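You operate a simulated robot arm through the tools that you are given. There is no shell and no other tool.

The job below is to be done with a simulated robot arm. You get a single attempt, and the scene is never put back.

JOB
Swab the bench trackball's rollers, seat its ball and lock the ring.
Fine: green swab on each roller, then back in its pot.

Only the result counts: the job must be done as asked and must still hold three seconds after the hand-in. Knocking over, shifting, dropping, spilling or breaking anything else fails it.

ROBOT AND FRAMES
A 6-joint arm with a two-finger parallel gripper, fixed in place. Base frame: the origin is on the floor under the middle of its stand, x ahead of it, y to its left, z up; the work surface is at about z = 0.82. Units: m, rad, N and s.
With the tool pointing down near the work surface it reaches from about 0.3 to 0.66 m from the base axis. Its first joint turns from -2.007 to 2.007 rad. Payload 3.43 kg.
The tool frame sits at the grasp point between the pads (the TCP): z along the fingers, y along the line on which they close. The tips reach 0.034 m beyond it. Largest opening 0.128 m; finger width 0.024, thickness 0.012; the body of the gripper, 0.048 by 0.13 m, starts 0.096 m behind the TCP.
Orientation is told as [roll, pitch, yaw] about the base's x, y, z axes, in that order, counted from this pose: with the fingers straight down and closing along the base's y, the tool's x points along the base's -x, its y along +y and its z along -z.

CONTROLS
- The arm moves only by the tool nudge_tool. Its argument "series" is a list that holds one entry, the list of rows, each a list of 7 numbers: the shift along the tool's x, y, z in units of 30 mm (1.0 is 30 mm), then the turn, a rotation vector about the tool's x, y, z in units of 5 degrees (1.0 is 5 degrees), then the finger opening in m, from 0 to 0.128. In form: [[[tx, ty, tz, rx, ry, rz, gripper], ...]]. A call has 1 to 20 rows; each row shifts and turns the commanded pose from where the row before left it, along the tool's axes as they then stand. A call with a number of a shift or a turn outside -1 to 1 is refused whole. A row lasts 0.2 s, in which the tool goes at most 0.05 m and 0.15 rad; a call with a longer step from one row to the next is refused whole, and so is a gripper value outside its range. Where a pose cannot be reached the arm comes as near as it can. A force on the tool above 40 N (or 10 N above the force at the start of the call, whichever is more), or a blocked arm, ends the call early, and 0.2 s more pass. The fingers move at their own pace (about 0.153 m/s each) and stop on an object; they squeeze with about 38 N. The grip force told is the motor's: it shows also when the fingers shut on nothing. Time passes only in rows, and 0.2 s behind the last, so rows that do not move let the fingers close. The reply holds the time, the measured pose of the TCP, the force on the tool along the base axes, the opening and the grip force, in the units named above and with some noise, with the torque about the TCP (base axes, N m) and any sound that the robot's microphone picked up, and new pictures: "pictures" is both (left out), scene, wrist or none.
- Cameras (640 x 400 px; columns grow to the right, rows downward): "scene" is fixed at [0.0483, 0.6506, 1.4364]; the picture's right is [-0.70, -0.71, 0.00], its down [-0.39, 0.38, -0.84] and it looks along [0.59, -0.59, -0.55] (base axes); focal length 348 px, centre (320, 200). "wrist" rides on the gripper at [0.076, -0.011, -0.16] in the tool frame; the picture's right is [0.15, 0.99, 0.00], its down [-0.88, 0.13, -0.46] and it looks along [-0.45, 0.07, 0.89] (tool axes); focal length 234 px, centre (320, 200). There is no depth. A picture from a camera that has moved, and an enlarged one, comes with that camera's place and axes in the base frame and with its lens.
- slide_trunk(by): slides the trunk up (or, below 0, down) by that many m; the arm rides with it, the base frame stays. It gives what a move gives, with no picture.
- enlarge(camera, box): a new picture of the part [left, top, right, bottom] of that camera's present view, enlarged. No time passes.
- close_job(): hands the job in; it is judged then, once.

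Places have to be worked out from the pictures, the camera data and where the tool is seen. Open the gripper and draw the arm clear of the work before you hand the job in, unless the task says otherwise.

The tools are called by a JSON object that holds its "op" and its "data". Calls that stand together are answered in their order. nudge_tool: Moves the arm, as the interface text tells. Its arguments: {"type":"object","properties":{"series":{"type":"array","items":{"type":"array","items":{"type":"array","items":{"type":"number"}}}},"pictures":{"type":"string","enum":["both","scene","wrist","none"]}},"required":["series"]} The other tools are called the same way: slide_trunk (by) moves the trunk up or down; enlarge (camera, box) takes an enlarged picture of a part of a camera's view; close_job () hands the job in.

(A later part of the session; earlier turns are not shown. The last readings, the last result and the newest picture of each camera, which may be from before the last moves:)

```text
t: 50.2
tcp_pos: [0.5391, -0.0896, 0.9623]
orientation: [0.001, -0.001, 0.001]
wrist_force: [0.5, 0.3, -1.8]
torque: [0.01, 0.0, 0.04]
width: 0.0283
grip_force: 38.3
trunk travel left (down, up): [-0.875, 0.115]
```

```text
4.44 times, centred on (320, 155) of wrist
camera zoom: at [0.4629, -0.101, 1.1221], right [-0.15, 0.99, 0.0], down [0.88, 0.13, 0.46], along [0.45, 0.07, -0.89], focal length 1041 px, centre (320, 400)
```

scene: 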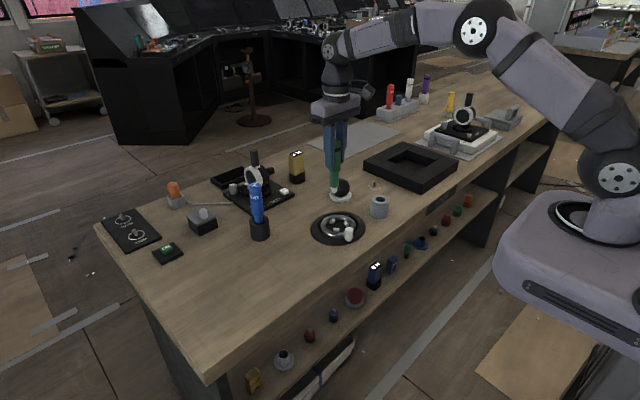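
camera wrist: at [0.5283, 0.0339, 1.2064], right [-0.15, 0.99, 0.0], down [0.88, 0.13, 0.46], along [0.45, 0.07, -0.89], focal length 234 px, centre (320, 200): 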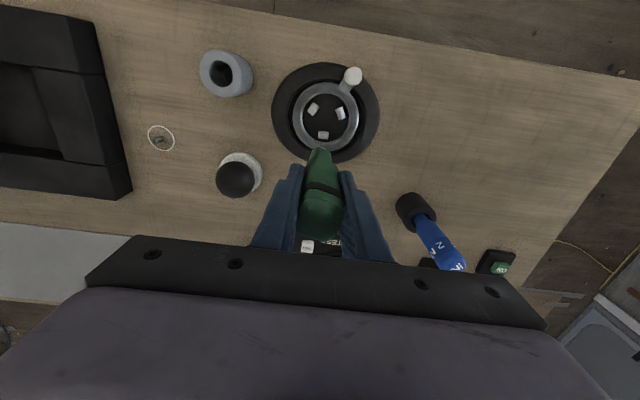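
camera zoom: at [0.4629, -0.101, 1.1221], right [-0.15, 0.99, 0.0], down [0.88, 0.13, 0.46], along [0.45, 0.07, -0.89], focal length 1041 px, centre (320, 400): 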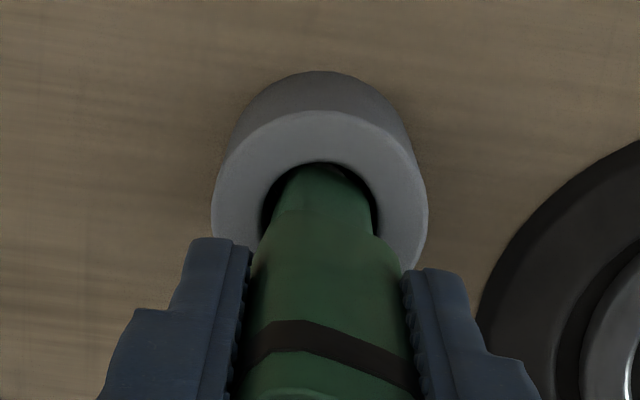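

The shaft has entered the hole with no side load. I keep lowering toward the pot's floor (expected near TCP z ≈ 0.937).

{"op": "nudge_tool", "data": {"series": [[[0, 0, 0.12, 0, 0, 0, 0.015], [0, 0, 0.12, 0, 0, 0, 0.015], [0, 0, 0.12, 0, 0, 0, 0.015], [0, 0, 0.12, 0, 0, 0, 0.015], [0, 0, 0, 0, 0, 0, 0.015]]], "pictures": "none"}}

{"op": "enlarge", "data": {"camera": "scene", "box": [365, 170, 400, 220]}}

{"op": "enlarge", "data": {"camera": "wrist", "box": [270, 110, 370, 200]}}

```text
t: 51.4
tcp_pos: [0.5392, -0.0909, 0.9476]
orientation: [0.0, 0.0, 0.0]
wrist_force: [0.3, -0.1, -0.7]
torque: [-0.01, 0.01, 0.0]
width: 0.0283
grip_force: 38.1
trunk travel left (down, up): [-0.875, 0.115]
```

```text
8.00 times, centred on (382, 195) of scene
camera zoom: at [0.0483, 0.6506, 1.4364], right [-0.7, -0.71, 0.0], down [-0.39, 0.38, -0.84], along [0.59, -0.59, -0.55], focal length 2780 px, centre (-180, 240)
```

zoom: 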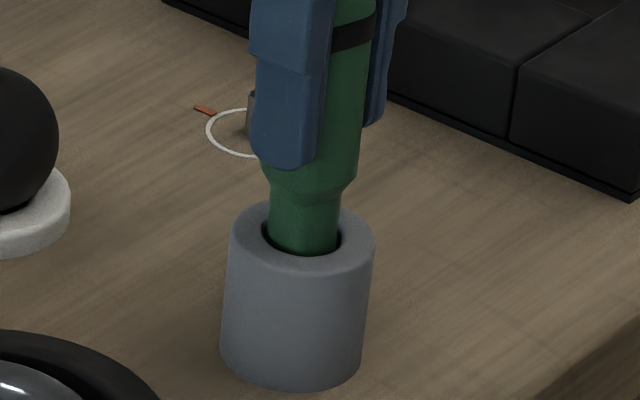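

```text
4.44 times, centred on (320, 155) of wrist
camera zoom: at [0.463, -0.1009, 1.1079], right [-0.15, 0.99, 0.0], down [0.88, 0.13, 0.46], along [0.45, 0.07, -0.89], focal length 1041 px, centre (320, 400)
```

zoom: 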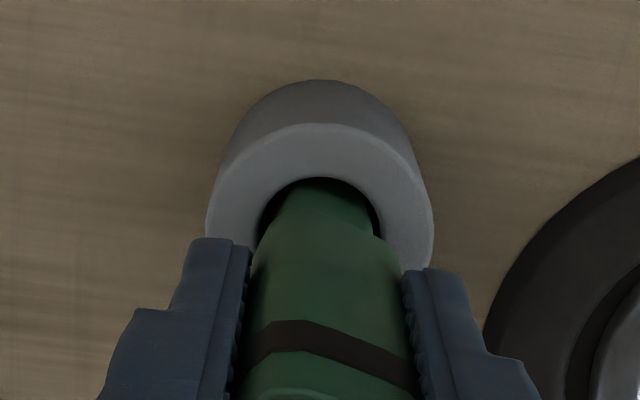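

Still no contact force, going in cleanly. I lower the last centimetre in small steps until the floor is felt.

{"op": "nudge_tool", "data": {"series": [[[0, 0, 0.08, 0, 0, 0, 0.015], [0, 0, 0.08, 0, 0, 0, 0.015], [0, 0, 0.05, 0, 0, 0, 0.015], [0, 0, 0, 0, 0, 0, 0.015]]], "pictures": "none"}}

{"op": "nudge_tool", "data": {"series": [[[0, 0, 0.05, 0, 0, 0, 0.015], [0, 0, 0.05, 0, 0, 0, 0.015], [0, 0, 0, 0, 0, 0, 0.015]]], "pictures": "none"}}

{"op": "enlarge", "data": {"camera": "scene", "box": [365, 170, 400, 220]}}

```text
t: 52.4
tcp_pos: [0.5391, -0.0911, 0.9427]
orientation: [-0.001, 0.0, 0.0]
wrist_force: [-0.2, -0.3, 0.2]
torque: [-0.01, 0.0, 0.01]
width: 0.0283
grip_force: 37.6
trunk travel left (down, up): [-0.875, 0.115]
```

```text
t: 53.2
tcp_pos: [0.5386, -0.0901, 0.9396]
orientation: [0.0, -0.006, 0.0]
wrist_force: [0.0, 0.6, 12.0]
torque: [0.0, 0.05, -0.01]
width: 0.0285
grip_force: 37.7
trunk travel left (down, up): [-0.875, 0.115]
```

```text
8.00 times, centred on (382, 195) of scene
camera zoom: at [0.0483, 0.6506, 1.4364], right [-0.7, -0.71, 0.0], down [-0.39, 0.38, -0.84], along [0.59, -0.59, -0.55], focal length 2780 px, centre (-180, 240)
```

zoom: 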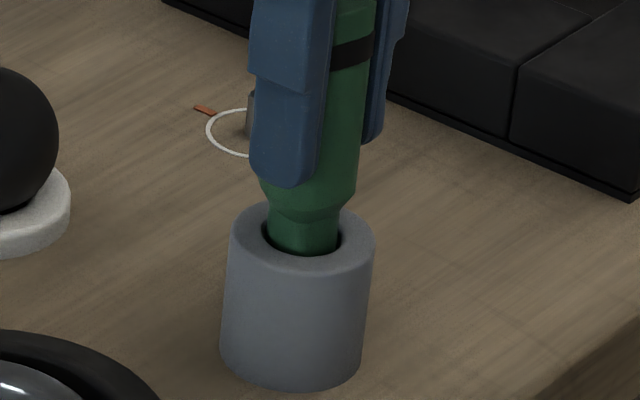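

The floor is reached (12 N). I ease up a hair, open the fingers and let it settle before backing off upward.

{"op": "nudge_tool", "data": {"series": [[[0, 0, -0.02, 0, 0, 0, 0.015], [0, 0, 0, 0, 0, 0, 0.035], [0, 0, 0, 0, 0, 0, 0.05], [0, 0, 0, 0, 0, 0, 0.08], [0, 0, 0, 0, 0, 0, 0.1], [0, 0, 0, 0, 0, 0, 0.1]]], "pictures": "none"}}

{"op": "enlarge", "data": {"camera": "scene", "box": [355, 140, 415, 220]}}

{"op": "enlarge", "data": {"camera": "wrist", "box": [220, 100, 420, 260]}}

```text
t: 54.6
tcp_pos: [0.5388, -0.0915, 0.9394]
orientation: [0.0, 0.002, 0.001]
wrist_force: [-0.4, 0.7, -0.3]
torque: [-0.02, -0.03, 0.01]
width: 0.1001
grip_force: 0.2
trunk travel left (down, up): [-0.875, 0.115]
```

```text
5.00 times, centred on (385, 180) of scene
camera zoom: at [0.0483, 0.6506, 1.4364], right [-0.7, -0.71, 0.0], down [-0.39, 0.38, -0.84], along [0.59, -0.59, -0.55], focal length 1737 px, centre (-5, 300)
```

zoom: 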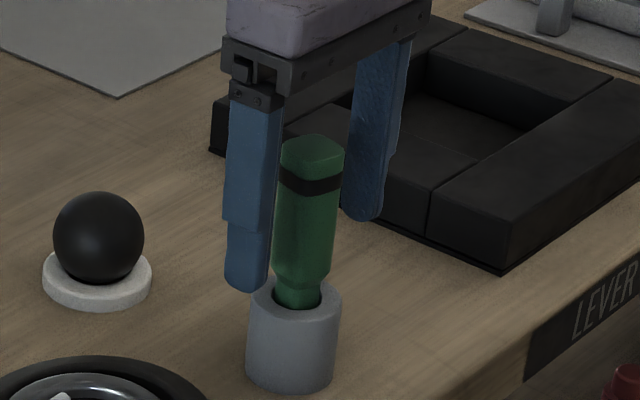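

```text
2.50 times, centred on (320, 180) of wrist
camera zoom: at [0.4627, -0.1011, 1.0995], right [-0.15, 0.99, 0.0], down [0.88, 0.13, 0.46], along [0.45, 0.07, -0.89], focal length 585 px, centre (320, 250)
```

zoom: 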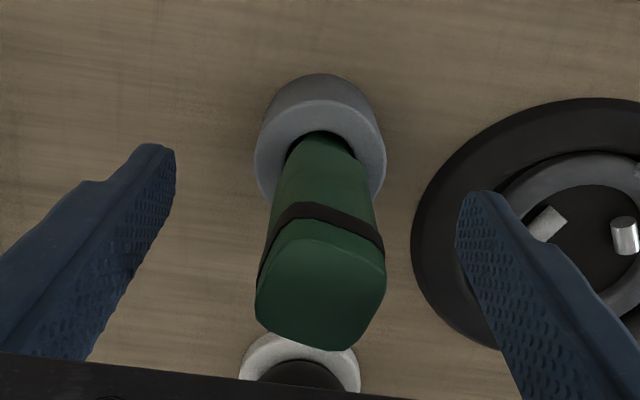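

The swab stands in its pot exactly as at the start. I back straight up, clear of the handle, and then go over to the ball to see how far the arm reaches.

{"op": "nudge_tool", "data": {"series": [[[0, 0, -0.8, 0, 0, 0, 0.11], [0, 0, -0.8, 0, 0, 0, 0.11], [0, 0, -0.8, 0, 0, 0, 0.11], [0, 0, -0.8, 0, 0, 0, 0.11], [0, 0, -0.8, 0, 0, 0, 0.11], [0, 0, 0, 0, 0, 0, 0.11]]], "pictures": "both"}}

```text
t: 56.0
tcp_pos: [0.5394, -0.09, 1.0586]
orientation: [-0.001, 0.001, -0.001]
wrist_force: [-0.9, 0.7, 0.6]
torque: [0.01, 0.0, 0.0]
width: 0.1101
grip_force: 0.0
trunk travel left (down, up): [-0.875, 0.115]
camera wrist: at [0.4634, -0.1007, 1.2193], right [-0.15, 0.99, 0.0], down [0.88, 0.13, 0.46], along [0.45, 0.07, -0.89], focal length 234 px, centre (320, 200)
```

scene: 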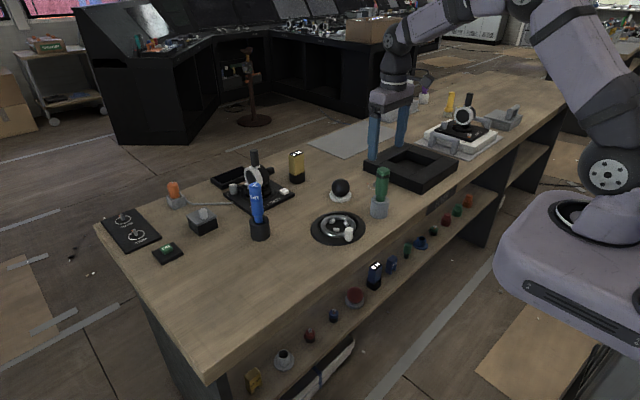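
wrist: 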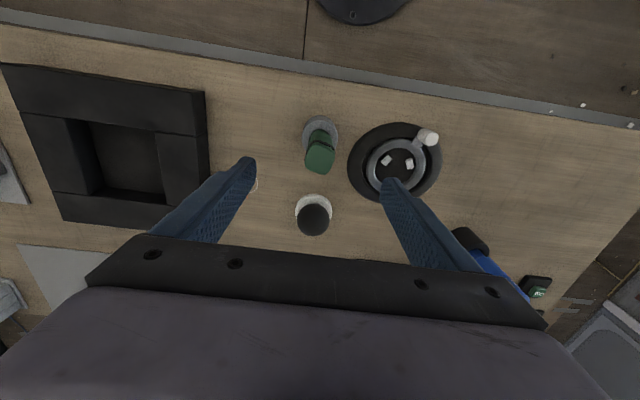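

The ball on its cup is at about (0.688, -0.078). I move over it at a safe height and see whether the arm gets there with the tool straight down.

{"op": "nudge_tool", "data": {"series": [[[-0.99, 0.08, 0.1, 0, 0, 0, 0.11], [-0.99, 0.08, 0.2, 0, 0, 0, 0.11], [-0.99, 0.08, 0.2, 0, 0, 0, 0.11], [-0.99, 0.08, 0.2, 0, 0, 0, 0.11], [-0.99, 0.08, 0.2, 0, 0, 0, 0.11], [0, 0, 0, 0, 0, 0, 0.11]]], "pictures": "both"}}

{"op": "enlarge", "data": {"camera": "wrist", "box": [240, 100, 400, 260]}}

```text
t: 57.4
tcp_pos: [0.6536, -0.0725, 1.0264]
orientation: [0.001, 0.001, -0.001]
wrist_force: [0.4, -0.4, -0.3]
torque: [0.02, 0.0, 0.03]
width: 0.1103
grip_force: 0.0
out of reach, approached as far as the arm can: row 4, 5
trunk travel left (down, up): [-0.875, 0.115]
camera wrist: at [0.5768, -0.0836, 1.187], right [-0.15, 0.99, 0.0], down [0.88, 0.13, 0.46], along [0.45, 0.07, -0.89], focal length 234 px, centre (320, 200)
```

scene: 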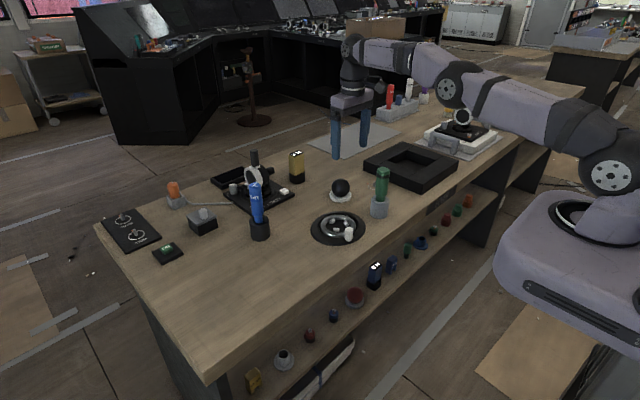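
wrist: 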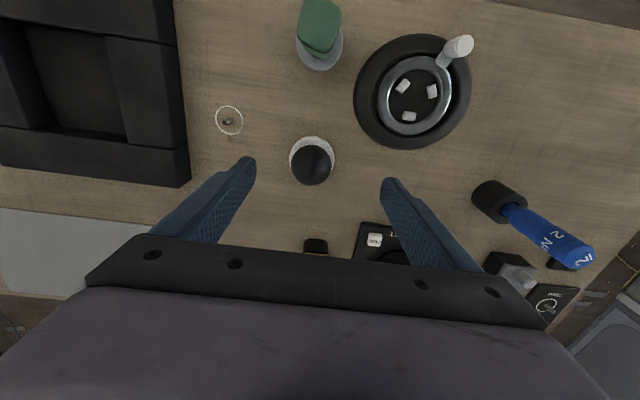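

```text
2.50 times, centred on (320, 180) of wrist
camera zoom: at [0.5768, -0.0836, 1.187], right [-0.15, 0.99, 0.0], down [0.88, 0.13, 0.46], along [0.45, 0.07, -0.89], focal length 585 px, centre (320, 250)
```

zoom: 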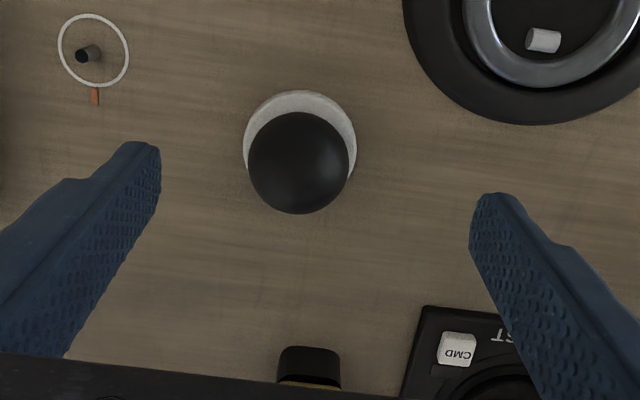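

Straight down, the arm stops at about 0.66 m from its axis, while the ball at (0.688, -0.079) needs 0.69 m. I tilt the fingers outward by about 13° about the closing axis to gain reach, staying high.

{"op": "nudge_tool", "data": {"series": [[[0, 0, 0, 0, -0.7, 0, 0.11], [0, 0, 0, 0, -0.7, 0, 0.11], [0, 0, 0, 0, -0.7, 0, 0.11], [0, 0, 0, 0, -0.6, 0, 0.11], [0, 0, 0, 0, 0, 0, 0.11]]], "pictures": "both"}}

```text
t: 58.6
tcp_pos: [0.6526, -0.0738, 1.0271]
orientation: [0.0, -0.235, 0.0]
wrist_force: [0.1, -0.2, -1.0]
torque: [-0.01, 0.02, -0.04]
width: 0.1102
grip_force: 0.1
trunk travel left (down, up): [-0.875, 0.115]
camera wrist: at [0.5418, -0.0844, 1.1648], right [-0.14, 0.99, -0.03], down [0.75, 0.13, 0.65], along [0.65, 0.07, -0.76], focal length 234 px, centre (320, 200)
```

scene: 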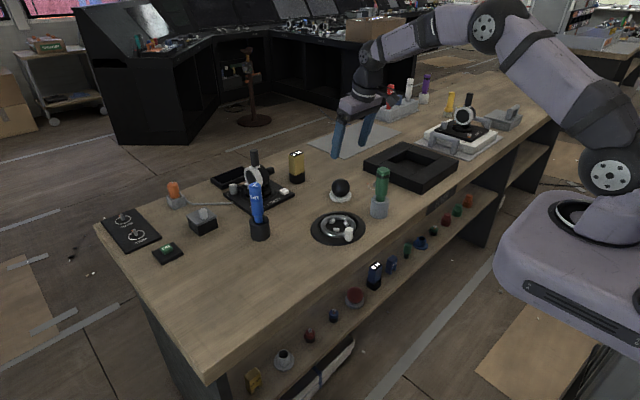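
wrist: 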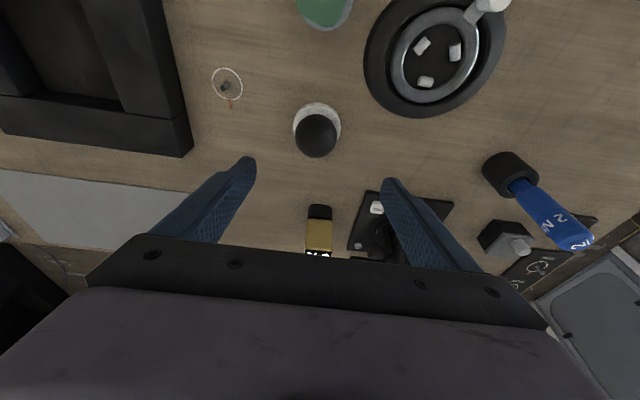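

The tilt works and the camera data agree with it. I move over the ball in tilted pose, still 0.1 m above grasp height, to confirm reach and position.

{"op": "nudge_tool", "data": {"series": [[[-0.3, -0.087, 0.877, 0, 0, 0, 0.11], [-0.3, -0.087, 0.877, 0, 0, 0, 0.11], [0, 0, 0, 0, 0, 0, 0.11], [0, 0, 0, 0, 0, 0, 0.11]]], "pictures": "both"}}

{"op": "enlarge", "data": {"camera": "wrist", "box": [240, 80, 400, 220]}}

{"op": "enlarge", "data": {"camera": "scene", "box": [310, 90, 420, 220]}}

```text
t: 59.6
tcp_pos: [0.6836, -0.0802, 0.9806]
orientation: [0.0, -0.234, -0.001]
wrist_force: [0.6, 0.2, -0.9]
torque: [-0.02, 0.04, 0.01]
width: 0.1098
grip_force: 0.1
trunk travel left (down, up): [-0.875, 0.115]
camera wrist: at [0.5721, -0.0903, 1.1181], right [-0.14, 0.99, -0.03], down [0.75, 0.13, 0.65], along [0.65, 0.07, -0.76], focal length 234 px, centre (320, 200)
```

scene: 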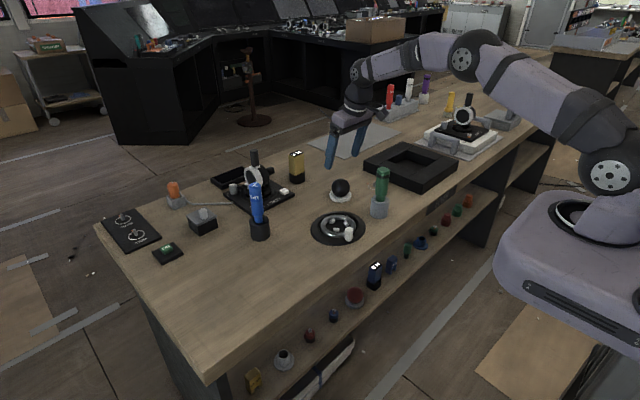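
wrist: 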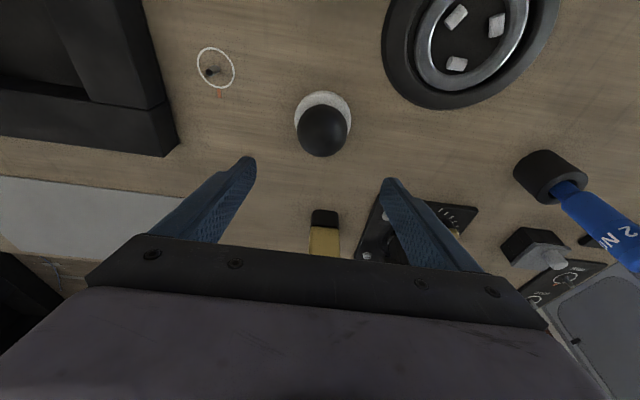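

```text
2.86 times, centred on (320, 150) of wrist
camera zoom: at [0.5721, -0.0903, 1.1181], right [-0.14, 0.99, -0.03], down [0.75, 0.13, 0.65], along [0.65, 0.07, -0.76], focal length 669 px, centre (320, 343)
```

zoom: 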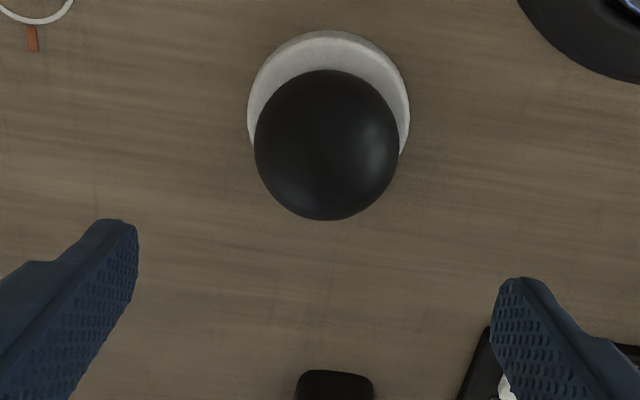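

```text
3.08 times, centred on (365, 155) of scene
camera zoom: at [0.0483, 0.6506, 1.4364], right [-0.7, -0.71, 0.0], down [-0.39, 0.38, -0.84], along [0.59, -0.59, -0.55], focal length 1069 px, centre (182, 338)
```

zoom: 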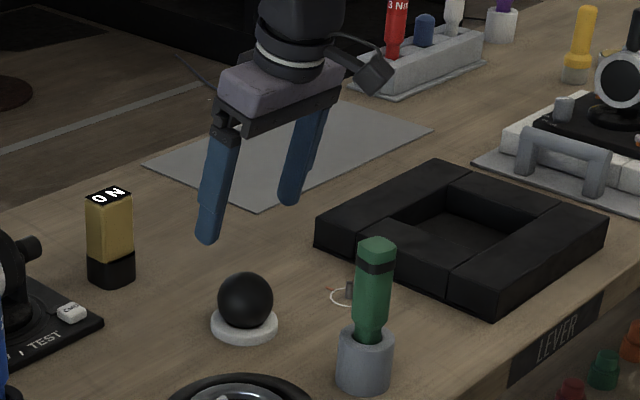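

The ball's centre is at (0.6886, -0.0793, ≈0.857), right between the fingers, and the arm reaches. I descend vertically in four steps to just above the cup's rim height.

{"op": "nudge_tool", "data": {"series": [[[0.2, 0.03, 0.803, 0, 0, 0, 0.11], [0.2, 0, 0.803, 0, 0, 0, 0.11], [0.2, 0, 0.803, 0, 0, 0, 0.11], [0.15, 0, 0.6, 0, 0, 0, 0.11], [0, 0, 0, 0, 0, 0, 0.11]]], "pictures": "both"}}

{"op": "enlarge", "data": {"camera": "wrist", "box": [220, 80, 420, 260]}}

{"op": "enlarge", "data": {"camera": "scene", "box": [310, 130, 400, 220]}}

```text
t: 60.8
tcp_pos: [0.6822, -0.0796, 0.888]
orientation: [0.0, -0.236, -0.002]
wrist_force: [-0.4, -0.5, -0.1]
torque: [0.02, 0.0, 0.0]
width: 0.1098
grip_force: 0.0
trunk travel left (down, up): [-0.875, 0.115]
camera wrist: at [0.5714, -0.0892, 1.0249], right [-0.14, 0.99, -0.03], down [0.75, 0.13, 0.65], along [0.65, 0.07, -0.76], focal length 234 px, centre (320, 200)
```

scene: 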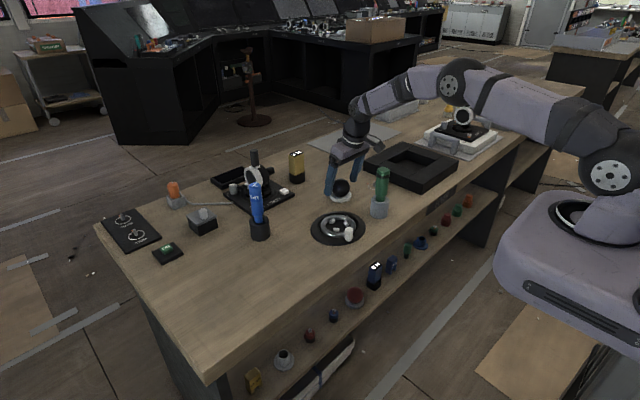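
wrist: 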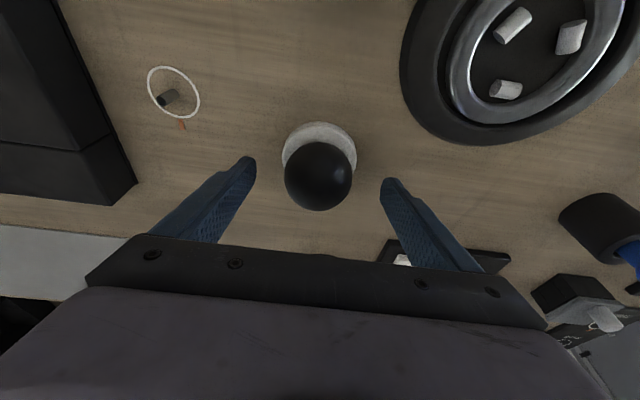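

```text
2.22 times, centred on (320, 170) of wrist
camera zoom: at [0.5714, -0.0892, 1.0249], right [-0.14, 0.99, -0.03], down [0.75, 0.13, 0.65], along [0.65, 0.07, -0.76], focal length 520 px, centre (320, 267)
```

zoom: 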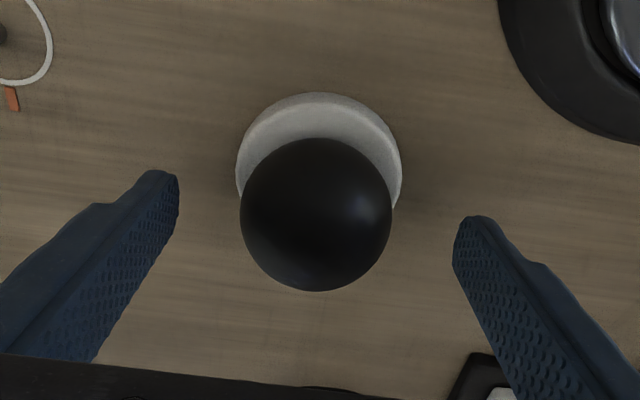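

```text
4.44 times, centred on (355, 175) of scene
camera zoom: at [0.0483, 0.6506, 1.4364], right [-0.7, -0.71, 0.0], down [-0.39, 0.38, -0.84], along [0.59, -0.59, -0.55], focal length 1544 px, centre (164, 311)
```

zoom: 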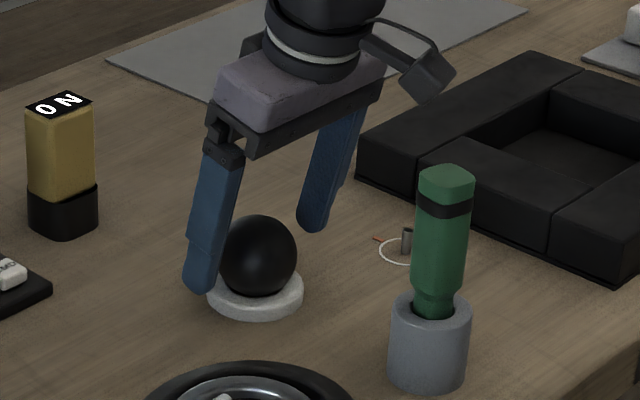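

The ball is centred between the fingers; its equator is about 4 mm from the fingertip ends, so I go 6 mm lower and then close on it.

{"op": "nudge_tool", "data": {"series": [[[0.05, 0.01, 0.21, 0, 0, 0, 0.11], [0, 0, 0, 0, 0, 0, 0.08], [0, 0, 0, 0, 0, 0, 0.06], [0, 0, 0, 0, 0, 0, 0.05], [0, 0, 0, 0, 0, 0, 0.045], [0, 0, 0, 0, 0, 0, 0.045], [0, 0, 0, 0, 0, 0, 0.045]]], "pictures": "none"}}

{"op": "enlarge", "data": {"camera": "wrist", "box": [220, 80, 420, 260]}}

{"op": "enlarge", "data": {"camera": "scene", "box": [310, 130, 400, 220]}}

```text
t: 62.4
tcp_pos: [0.6823, -0.0785, 0.8812]
orientation: [-0.001, -0.235, 0.0]
wrist_force: [-0.3, -1.9, 0.1]
torque: [-0.08, 0.01, -0.05]
width: 0.0589
grip_force: 38.4
trunk travel left (down, up): [-0.875, 0.115]
```

```text
2.22 times, centred on (320, 170) of wrist
camera zoom: at [0.5714, -0.089, 1.0187], right [-0.14, 0.99, -0.03], down [0.75, 0.13, 0.65], along [0.65, 0.07, -0.76], focal length 520 px, centre (320, 267)
```

zoom: 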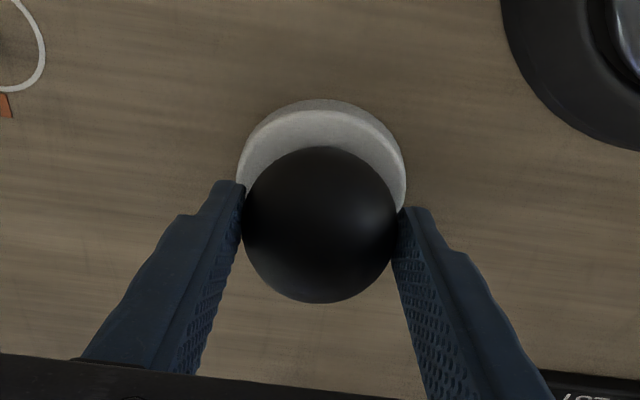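

```text
4.44 times, centred on (355, 175) of scene
camera zoom: at [0.0483, 0.6506, 1.4364], right [-0.7, -0.71, 0.0], down [-0.39, 0.38, -0.84], along [0.59, -0.59, -0.55], focal length 1544 px, centre (164, 311)
```

zoom: 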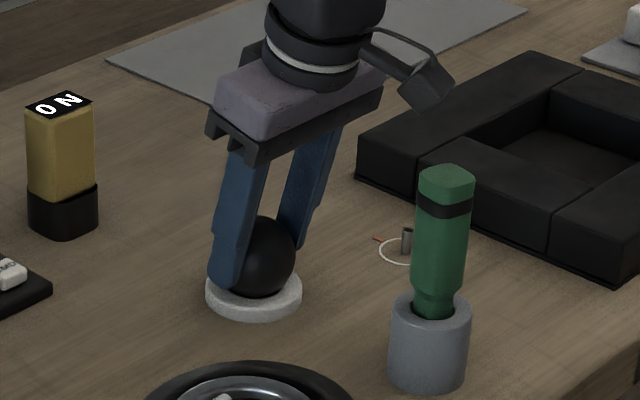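

Ball gripped: diameter 0.0589. I lift it slowly straight up by 60 mm and check that it comes free of its cup.

{"op": "nudge_tool", "data": {"series": [[[-0.058, 0, -0.243, 0, 0, 0, 0.045], [-0.116, 0, -0.486, 0, 0, 0, 0.045], [-0.116, 0, -0.486, 0, 0, 0, 0.045], [-0.116, 0, -0.486, 0, 0, 0, 0.045], [-0.116, 0, -0.486, 0, 0, 0, 0.045], [0, 0, 0, 0, 0, 0, 0.045]]], "pictures": "both"}}

{"op": "enlarge", "data": {"camera": "scene", "box": [310, 110, 410, 220]}}

{"op": "enlarge", "data": {"camera": "wrist", "box": [220, 80, 420, 260]}}

```text
t: 63.8
tcp_pos: [0.6831, -0.078, 0.9472]
orientation: [0.0, -0.237, 0.001]
wrist_force: [0.9, 0.3, -1.7]
torque: [0.0, 0.02, -0.01]
width: 0.0584
grip_force: 38.4
trunk travel left (down, up): [-0.875, 0.115]
camera wrist: at [0.5714, -0.0883, 1.0859], right [-0.14, 0.99, -0.03], down [0.75, 0.13, 0.65], along [0.65, 0.07, -0.76], focal length 234 px, centre (320, 200)
```

scene: 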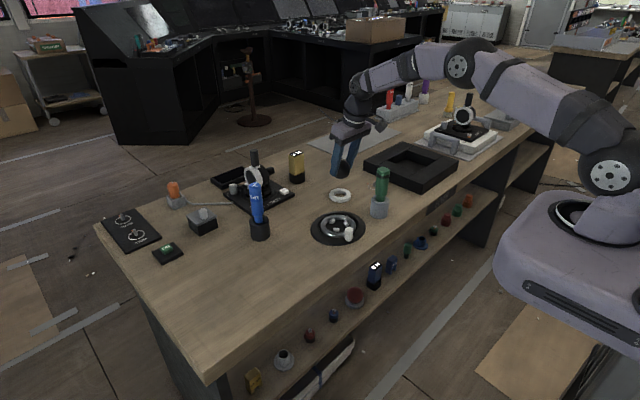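
wrist: 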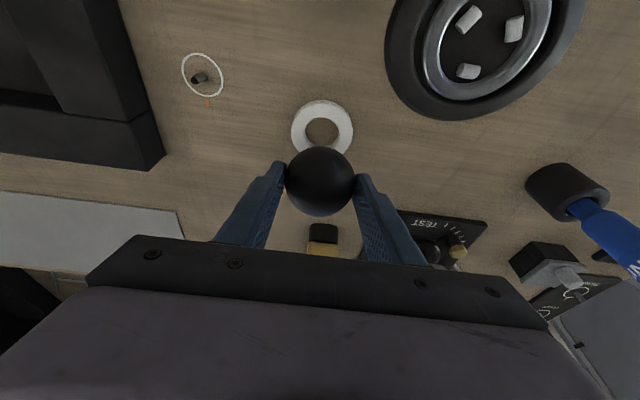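

```text
3.64 times, centred on (360, 165) of scene
camera zoom: at [0.0483, 0.6506, 1.4364], right [-0.7, -0.71, 0.0], down [-0.39, 0.38, -0.84], along [0.59, -0.59, -0.55], focal length 1264 px, centre (174, 327)
```

zoom: 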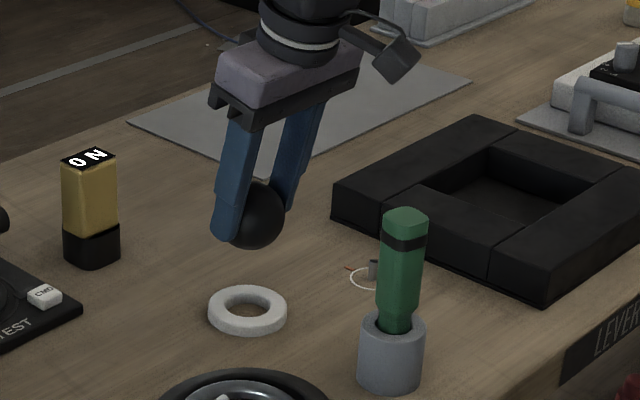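

```text
2.22 times, centred on (320, 170) of wrist
camera zoom: at [0.5714, -0.0883, 1.0859], right [-0.14, 0.99, -0.03], down [0.75, 0.13, 0.65], along [0.65, 0.07, -0.76], focal length 520 px, centre (320, 267)
```

zoom: 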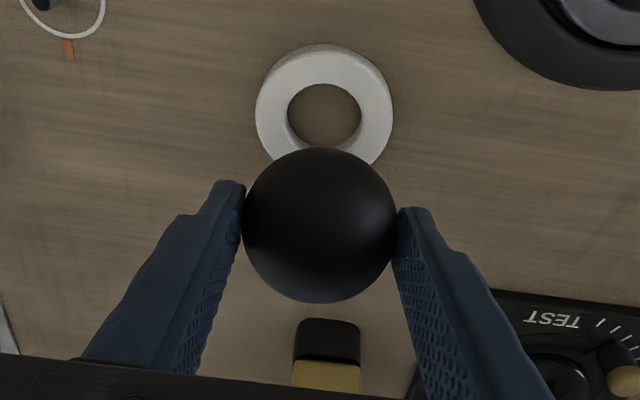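

The ball is free and its cup stayed put. I raise a bit, move across in +y clear of the swab, then back in x, still tilted.

{"op": "nudge_tool", "data": {"series": [[[-0.1, 0.3, -0.4, 0, 0, 0, 0.045], [-0.062, 0.8, -0.259, 0, 0, 0, 0.045], [-0.062, 0.8, -0.259, 0, 0, 0, 0.045], [-0.062, 0.8, -0.259, 0, 0, 0, 0.045], [-0.062, 0.8, -0.259, 0, 0, 0, 0.045], [0, 0.8, 0, 0, 0, 0, 0.045], [0.81, 0, -0.194, 0, 0, 0, 0.045], [0.81, 0, -0.194, 0, 0, 0, 0.045], [0, 0, 0, 0, 0, 0, 0.045]]], "pictures": "both"}}

```text
t: 65.8
tcp_pos: [0.634, 0.0495, 0.9926]
orientation: [0.0, -0.236, -0.001]
wrist_force: [0.4, -0.3, -0.9]
torque: [0.01, 0.01, 0.01]
width: 0.0586
grip_force: 37.8
trunk travel left (down, up): [-0.875, 0.115]
camera wrist: at [0.5212, 0.04, 1.13], right [-0.14, 0.99, -0.03], down [0.75, 0.13, 0.65], along [0.65, 0.07, -0.76], focal length 234 px, centre (320, 200)
```

scene: 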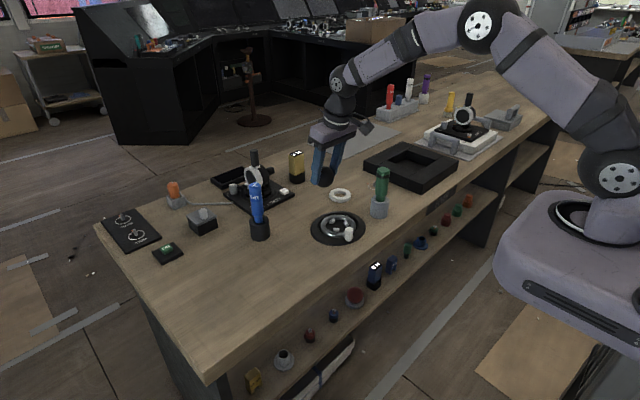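
wrist: 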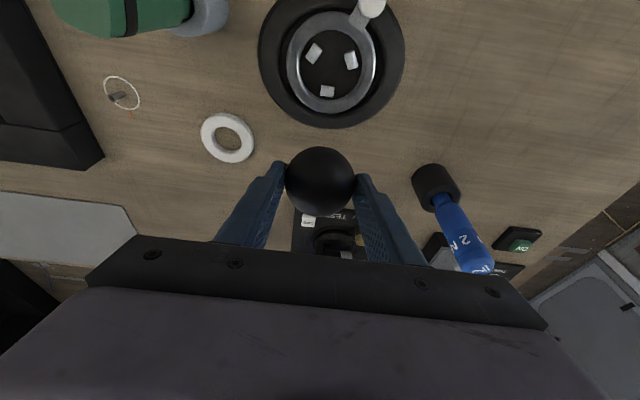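

I turn the tool back to vertical and bring the ball over the trackball's centre at (0.5785, 0.0515), staying high.

{"op": "nudge_tool", "data": {"series": [[[0, 0, 0, 0, 0.675, 0, 0.045], [0, 0, 0, 0, 0.675, 0, 0.045], [0, 0, 0, 0, 0.675, 0, 0.045], [0, 0, 0, 0, 0.675, 0, 0.045], [0.6, 0.02, 0, 0, 0, 0, 0.045], [0.6, 0.02, 0, 0, 0, 0, 0.045], [0.6, 0.02, 0, 0, 0, 0, 0.045], [0, 0, 0.4, 0, 0, 0, 0.045], [0, 0, 0, 0, 0, 0, 0.045]]], "pictures": "both"}}

{"op": "enlarge", "data": {"camera": "wrist", "box": [230, 80, 410, 220]}}

{"op": "enlarge", "data": {"camera": "scene", "box": [300, 160, 380, 250]}}

```text
t: 67.8
tcp_pos: [0.5788, 0.0536, 0.9808]
orientation: [-0.002, 0.0, -0.001]
wrist_force: [0.0, -0.4, -2.1]
torque: [0.0, 0.01, -0.02]
width: 0.0589
grip_force: 37.9
trunk travel left (down, up): [-0.875, 0.115]
camera wrist: at [0.5022, 0.0428, 1.1409], right [-0.15, 0.99, 0.0], down [0.88, 0.13, 0.46], along [0.45, 0.07, -0.89], focal length 234 px, centre (320, 200)
```

scene: 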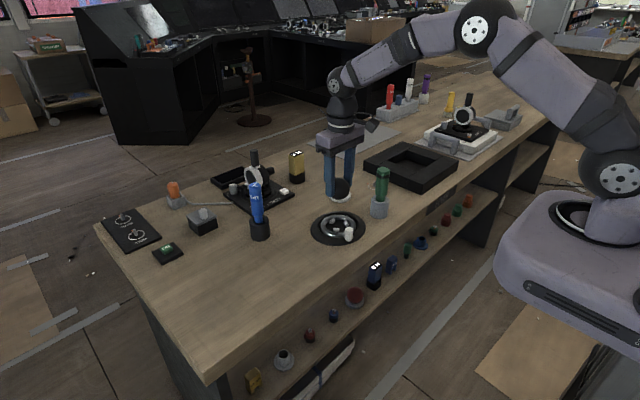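
wrist: 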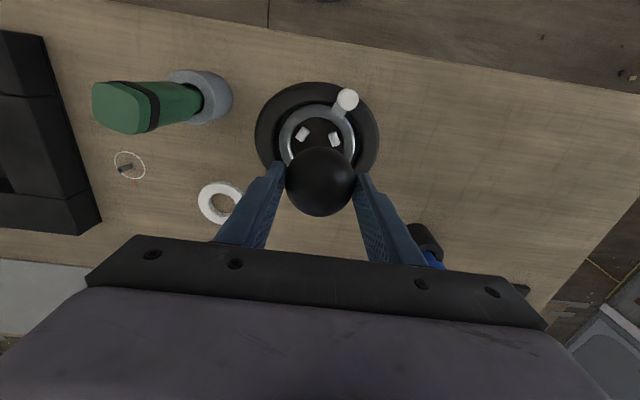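

```text
2.86 times, centred on (320, 150) of wrist
camera zoom: at [0.5022, 0.0428, 1.1409], right [-0.15, 0.99, 0.0], down [0.88, 0.13, 0.46], along [0.45, 0.07, -0.89], focal length 669 px, centre (320, 343)
```

zoom: 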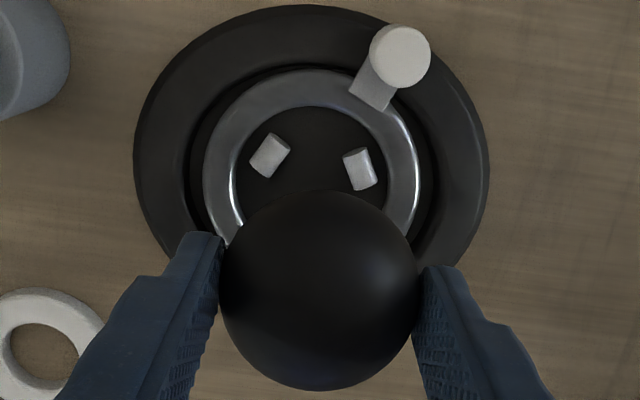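

```text
4.44 times, centred on (340, 205) of scene
camera zoom: at [0.0483, 0.6506, 1.4364], right [-0.7, -0.71, 0.0], down [-0.39, 0.38, -0.84], along [0.59, -0.59, -0.55], focal length 1544 px, centre (231, 178)
```

zoom: 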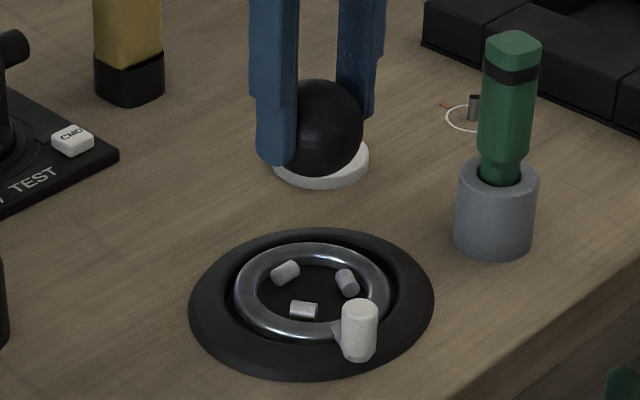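

The ball hangs over the trackball's middle within 1–2 mm in both views. I lower it until it is a few mm above its seat and look at the ring clearance.

{"op": "nudge_tool", "data": {"series": [[[0, -0.05, 0.8, 0, 0, 0, 0.045], [0, 0, 0.8, 0, 0, 0, 0.045], [0, 0, 0.8, 0, 0, 0, 0.045], [0, 0, 0.6, 0, 0, 0, 0.045], [0, 0, 0, 0, 0, 0, 0.045]]], "pictures": "none"}}

{"op": "enlarge", "data": {"camera": "wrist", "box": [230, 80, 410, 220]}}

{"op": "enlarge", "data": {"camera": "scene", "box": [310, 190, 370, 250]}}

```text
t: 69.0
tcp_pos: [0.5794, 0.0505, 0.8897]
orientation: [0.0, 0.001, 0.001]
wrist_force: [1.0, -0.1, -1.2]
torque: [0.01, 0.04, -0.02]
width: 0.0585
grip_force: 37.6
trunk travel left (down, up): [-0.875, 0.115]
```

```text
2.86 times, centred on (320, 150) of wrist
camera zoom: at [0.5026, 0.0407, 1.0502], right [-0.15, 0.99, 0.0], down [0.88, 0.13, 0.46], along [0.45, 0.07, -0.89], focal length 669 px, centre (320, 343)
```

zoom: 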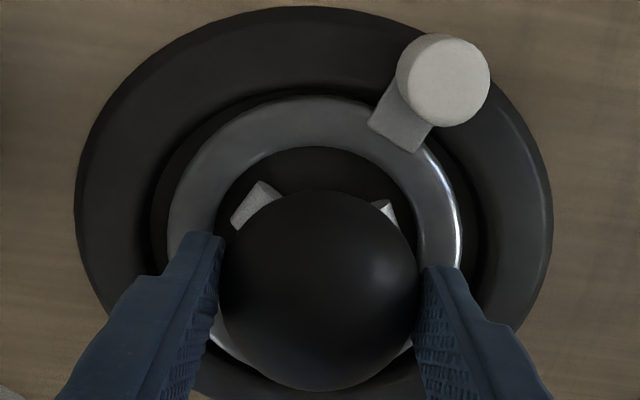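

```text
6.67 times, centred on (340, 220) of scene
camera zoom: at [0.0483, 0.6506, 1.4364], right [-0.7, -0.71, 0.0], down [-0.39, 0.38, -0.84], along [0.59, -0.59, -0.55], focal length 2316 px, centre (187, 67)
```

zoom: 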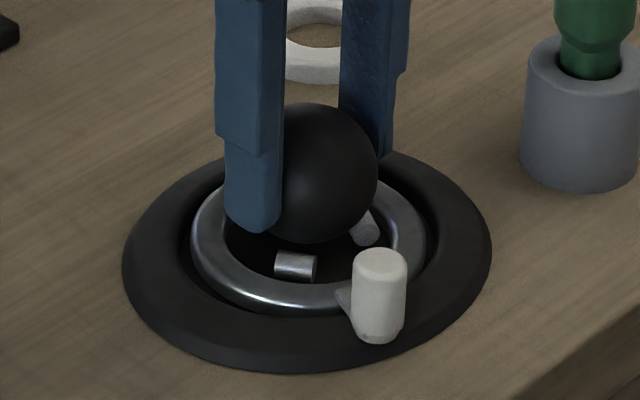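

The ball is about a centimetre above its seat and the fingertips are above the ring. I lower in small steps until the rollers take the ball, watching the force.

{"op": "nudge_tool", "data": {"series": [[[0, -0.03, 0.08, 0, 0, 0, 0.045], [0, 0, 0.08, 0, 0, 0, 0.045], [0, 0, 0, 0, 0, 0, 0.045]]], "pictures": "none"}}

{"op": "nudge_tool", "data": {"series": [[[0, 0, 0.05, 0, 0, 0, 0.045], [0, 0, 0.05, 0, 0, 0, 0.045], [0, 0, 0, 0, 0, 0, 0.045]]], "pictures": "none"}}

{"op": "enlarge", "data": {"camera": "scene", "box": [310, 190, 370, 250]}}

```text
t: 69.8
tcp_pos: [0.5785, 0.0495, 0.8855]
orientation: [-0.001, 0.0, -0.001]
wrist_force: [-0.1, -0.4, -0.6]
torque: [-0.06, -0.04, -0.03]
width: 0.0585
grip_force: 38.1
trunk travel left (down, up): [-0.875, 0.115]
```

```text
t: 70.6
tcp_pos: [0.5782, 0.0505, 0.8848]
orientation: [-0.001, -0.002, 0.001]
wrist_force: [-0.9, -1.1, 8.4]
torque: [0.07, 0.01, 0.03]
width: 0.0584
grip_force: 37.9
trunk travel left (down, up): [-0.875, 0.115]
```

```text
6.67 times, centred on (340, 220) of scene
camera zoom: at [0.0483, 0.6506, 1.4364], right [-0.7, -0.71, 0.0], down [-0.39, 0.38, -0.84], along [0.59, -0.59, -0.55], focal length 2316 px, centre (187, 67)
```

zoom: 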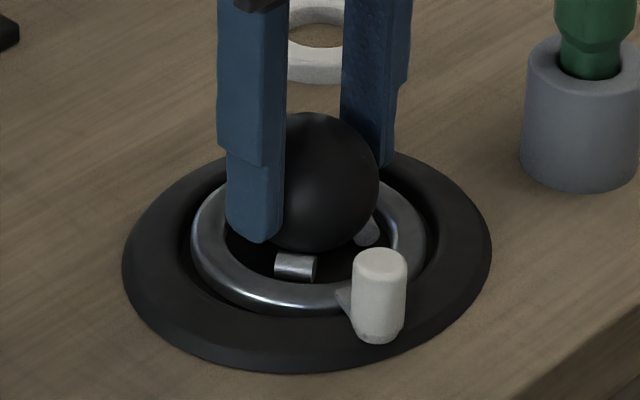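

About 8 N upward with little torque: the ball is on its rollers (or within a few mm). I unload slightly and open the fingers gently so the ball settles.

{"op": "nudge_tool", "data": {"series": [[[0, 0, -0.02, 0, 0, 0, 0.045], [0, 0, 0, 0, 0, 0, 0.06], [0, 0, 0, 0, 0, 0, 0.064], [0, 0, 0, 0, 0, 0, 0.07], [0, 0, 0, 0, 0, 0, 0.075], [0, 0, 0, 0, 0, 0, 0.08]]], "pictures": "none"}}

{"op": "enlarge", "data": {"camera": "scene", "box": [310, 190, 370, 250]}}

{"op": "enlarge", "data": {"camera": "wrist", "box": [230, 80, 410, 240]}}

```text
t: 72.0
tcp_pos: [0.5783, 0.05, 0.8841]
orientation: [0.0, -0.001, -0.001]
wrist_force: [0.5, -0.1, 0.5]
torque: [0.0, 0.02, -0.01]
width: 0.08
grip_force: 0.1
trunk travel left (down, up): [-0.875, 0.115]
```

```text
6.67 times, centred on (340, 220) of scene
camera zoom: at [0.0483, 0.6506, 1.4364], right [-0.7, -0.71, 0.0], down [-0.39, 0.38, -0.84], along [0.59, -0.59, -0.55], focal length 2316 px, centre (187, 67)
```

zoom: 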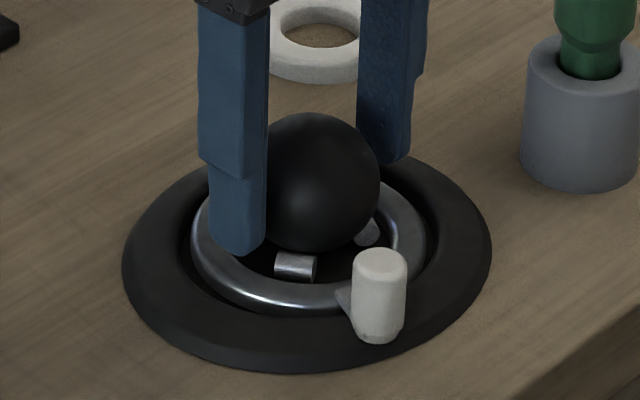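

```text
2.50 times, centred on (320, 160) of wrist
camera zoom: at [0.5024, 0.0397, 1.0437], right [-0.15, 0.99, 0.0], down [0.88, 0.13, 0.46], along [0.45, 0.07, -0.89], focal length 585 px, centre (320, 300)
```

zoom: 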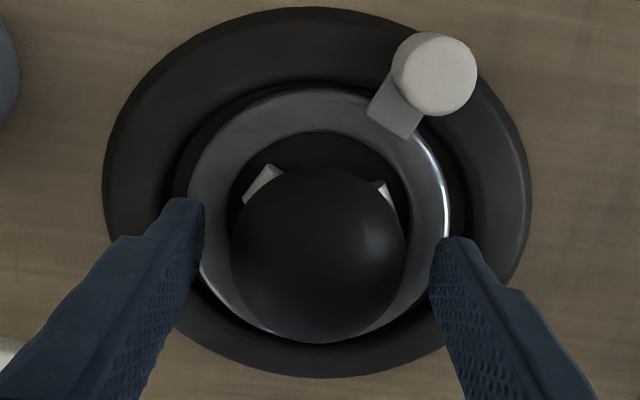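

The ball sits on its three rollers inside the ring. I lift straight up away from it and then look at everything before handling the ring.

{"op": "nudge_tool", "data": {"series": [[[0, 0, -0.3, 0, 0, 0, 0.085], [0, 0, -0.7, 0, 0, 0, 0.085], [0, 0, -0.8, 0, 0, 0, 0.085], [0, 0, -0.8, 0, 0, 0, 0.085], [0, 0, -0.6, 0, 0, 0, 0.085], [0, 0, 0, 0, 0, 0, 0.085]]], "pictures": "both"}}

{"op": "enlarge", "data": {"camera": "wrist", "box": [250, 70, 390, 200]}}

{"op": "enlarge", "data": {"camera": "scene", "box": [305, 185, 375, 250]}}

```text
t: 73.4
tcp_pos: [0.5778, 0.0504, 0.9791]
orientation: [-0.001, 0.002, 0.0]
wrist_force: [0.8, -0.2, 0.0]
torque: [-0.01, 0.02, 0.03]
width: 0.085
grip_force: 0.2
trunk travel left (down, up): [-0.875, 0.115]
camera wrist: at [0.5023, 0.0401, 1.1395], right [-0.15, 0.99, 0.0], down [0.88, 0.13, 0.46], along [0.45, 0.07, -0.89], focal length 234 px, centre (320, 200)
```

scene: 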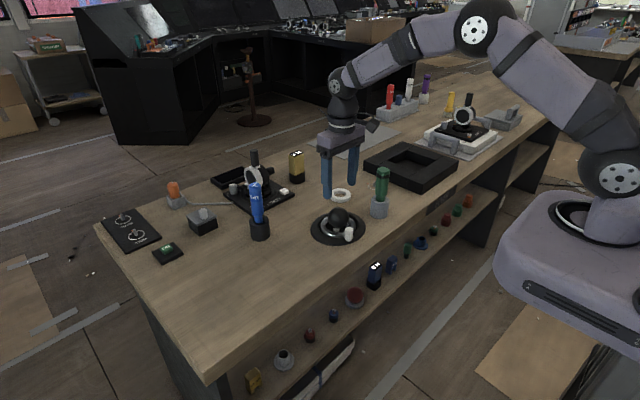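
wrist: 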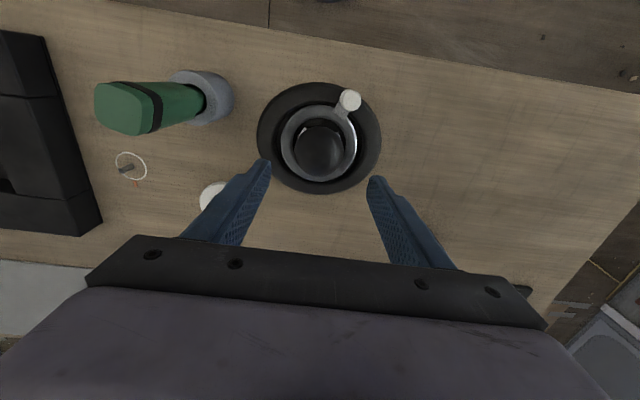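

```text
3.08 times, centred on (320, 135) of wrist
camera zoom: at [0.5023, 0.0401, 1.1395], right [-0.15, 0.99, 0.0], down [0.88, 0.13, 0.46], along [0.45, 0.07, -0.89], focal length 720 px, centre (320, 400)
```

zoom: 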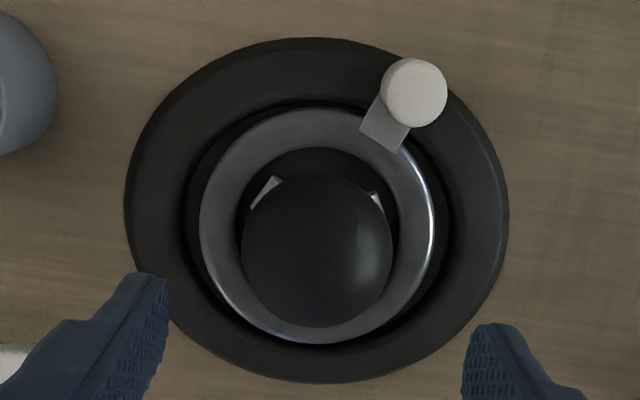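

```text
6.15 times, centred on (340, 218) of scene
camera zoom: at [0.0483, 0.6506, 1.4364], right [-0.7, -0.71, 0.0], down [-0.39, 0.38, -0.84], along [0.59, -0.59, -0.55], focal length 2138 px, centre (197, 92)
```

zoom: 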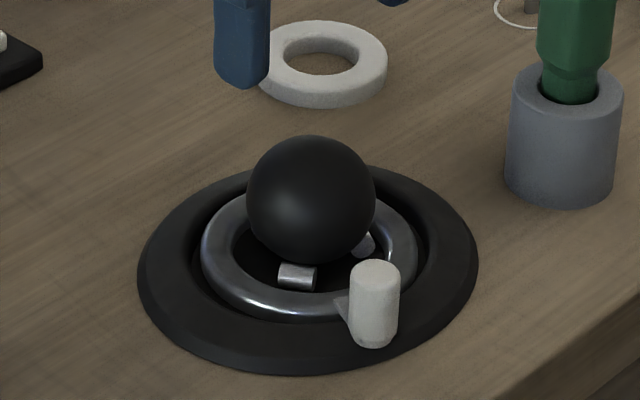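

The ball is seated and centred. The knob's top is at about (0.516, 0.0767, 0.864), 68 mm from the ring's axis. I go above the knob with the fingers open around it, to straddle it.

{"op": "nudge_tool", "data": {"series": [[[0.687, 0.292, 0, 0, 0, 0, 0.07], [0.687, 0.292, 0, 0, 0, 0, 0.07], [0.687, 0.292, 0, 0, 0, 0, 0.07], [0, 0, 0.8, 0, 0, 0, 0.07], [0, 0, 0, 0, 0, 0, 0.07]]], "pictures": "both"}}

{"op": "enlarge", "data": {"camera": "wrist", "box": [240, 100, 400, 240]}}

{"op": "enlarge", "data": {"camera": "scene", "box": [305, 160, 395, 250]}}

```text
t: 74.6
tcp_pos: [0.5165, 0.0764, 0.9553]
orientation: [0.001, 0.0, 0.001]
wrist_force: [-1.4, -0.1, 0.0]
torque: [0.01, -0.04, -0.01]
width: 0.0701
grip_force: 0.0
trunk travel left (down, up): [-0.875, 0.115]
camera wrist: at [0.4397, 0.0662, 1.1155], right [-0.15, 0.99, 0.0], down [0.88, 0.13, 0.46], along [0.45, 0.07, -0.89], focal length 234 px, centre (320, 200)
```

scene: 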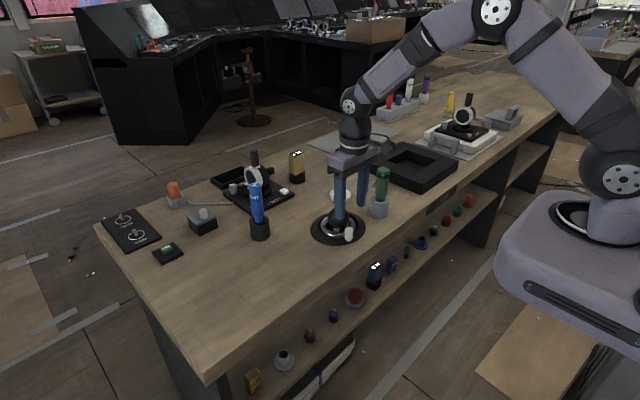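
wrist: 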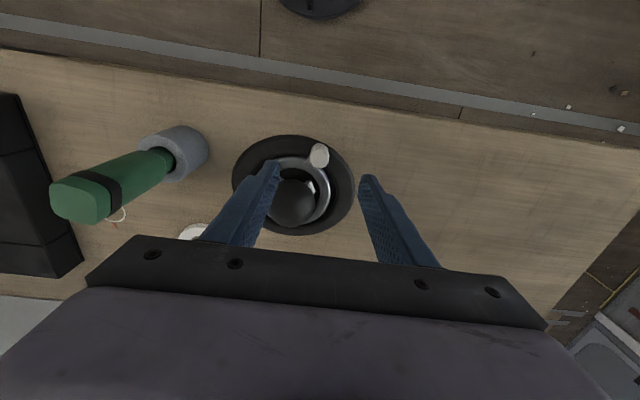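

```text
2.86 times, centred on (320, 170) of wrist
camera zoom: at [0.4397, 0.0662, 1.1155], right [-0.15, 0.99, 0.0], down [0.88, 0.13, 0.46], along [0.45, 0.07, -0.89], focal length 669 px, centre (320, 286)
```

zoom: 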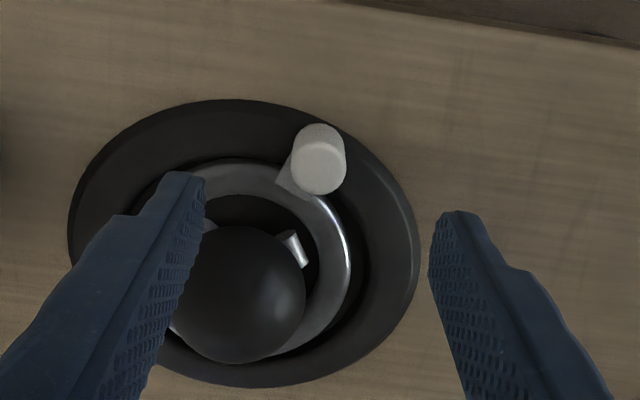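

```text
4.44 times, centred on (350, 205) of scene
camera zoom: at [0.0483, 0.6506, 1.4364], right [-0.7, -0.71, 0.0], down [-0.39, 0.38, -0.84], along [0.59, -0.59, -0.55], focal length 1544 px, centre (187, 178)
```

zoom: 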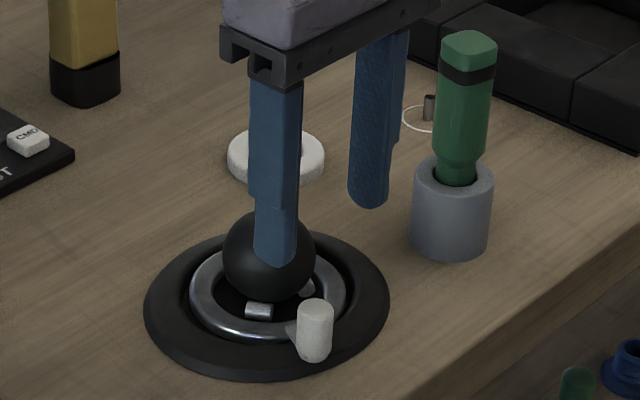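

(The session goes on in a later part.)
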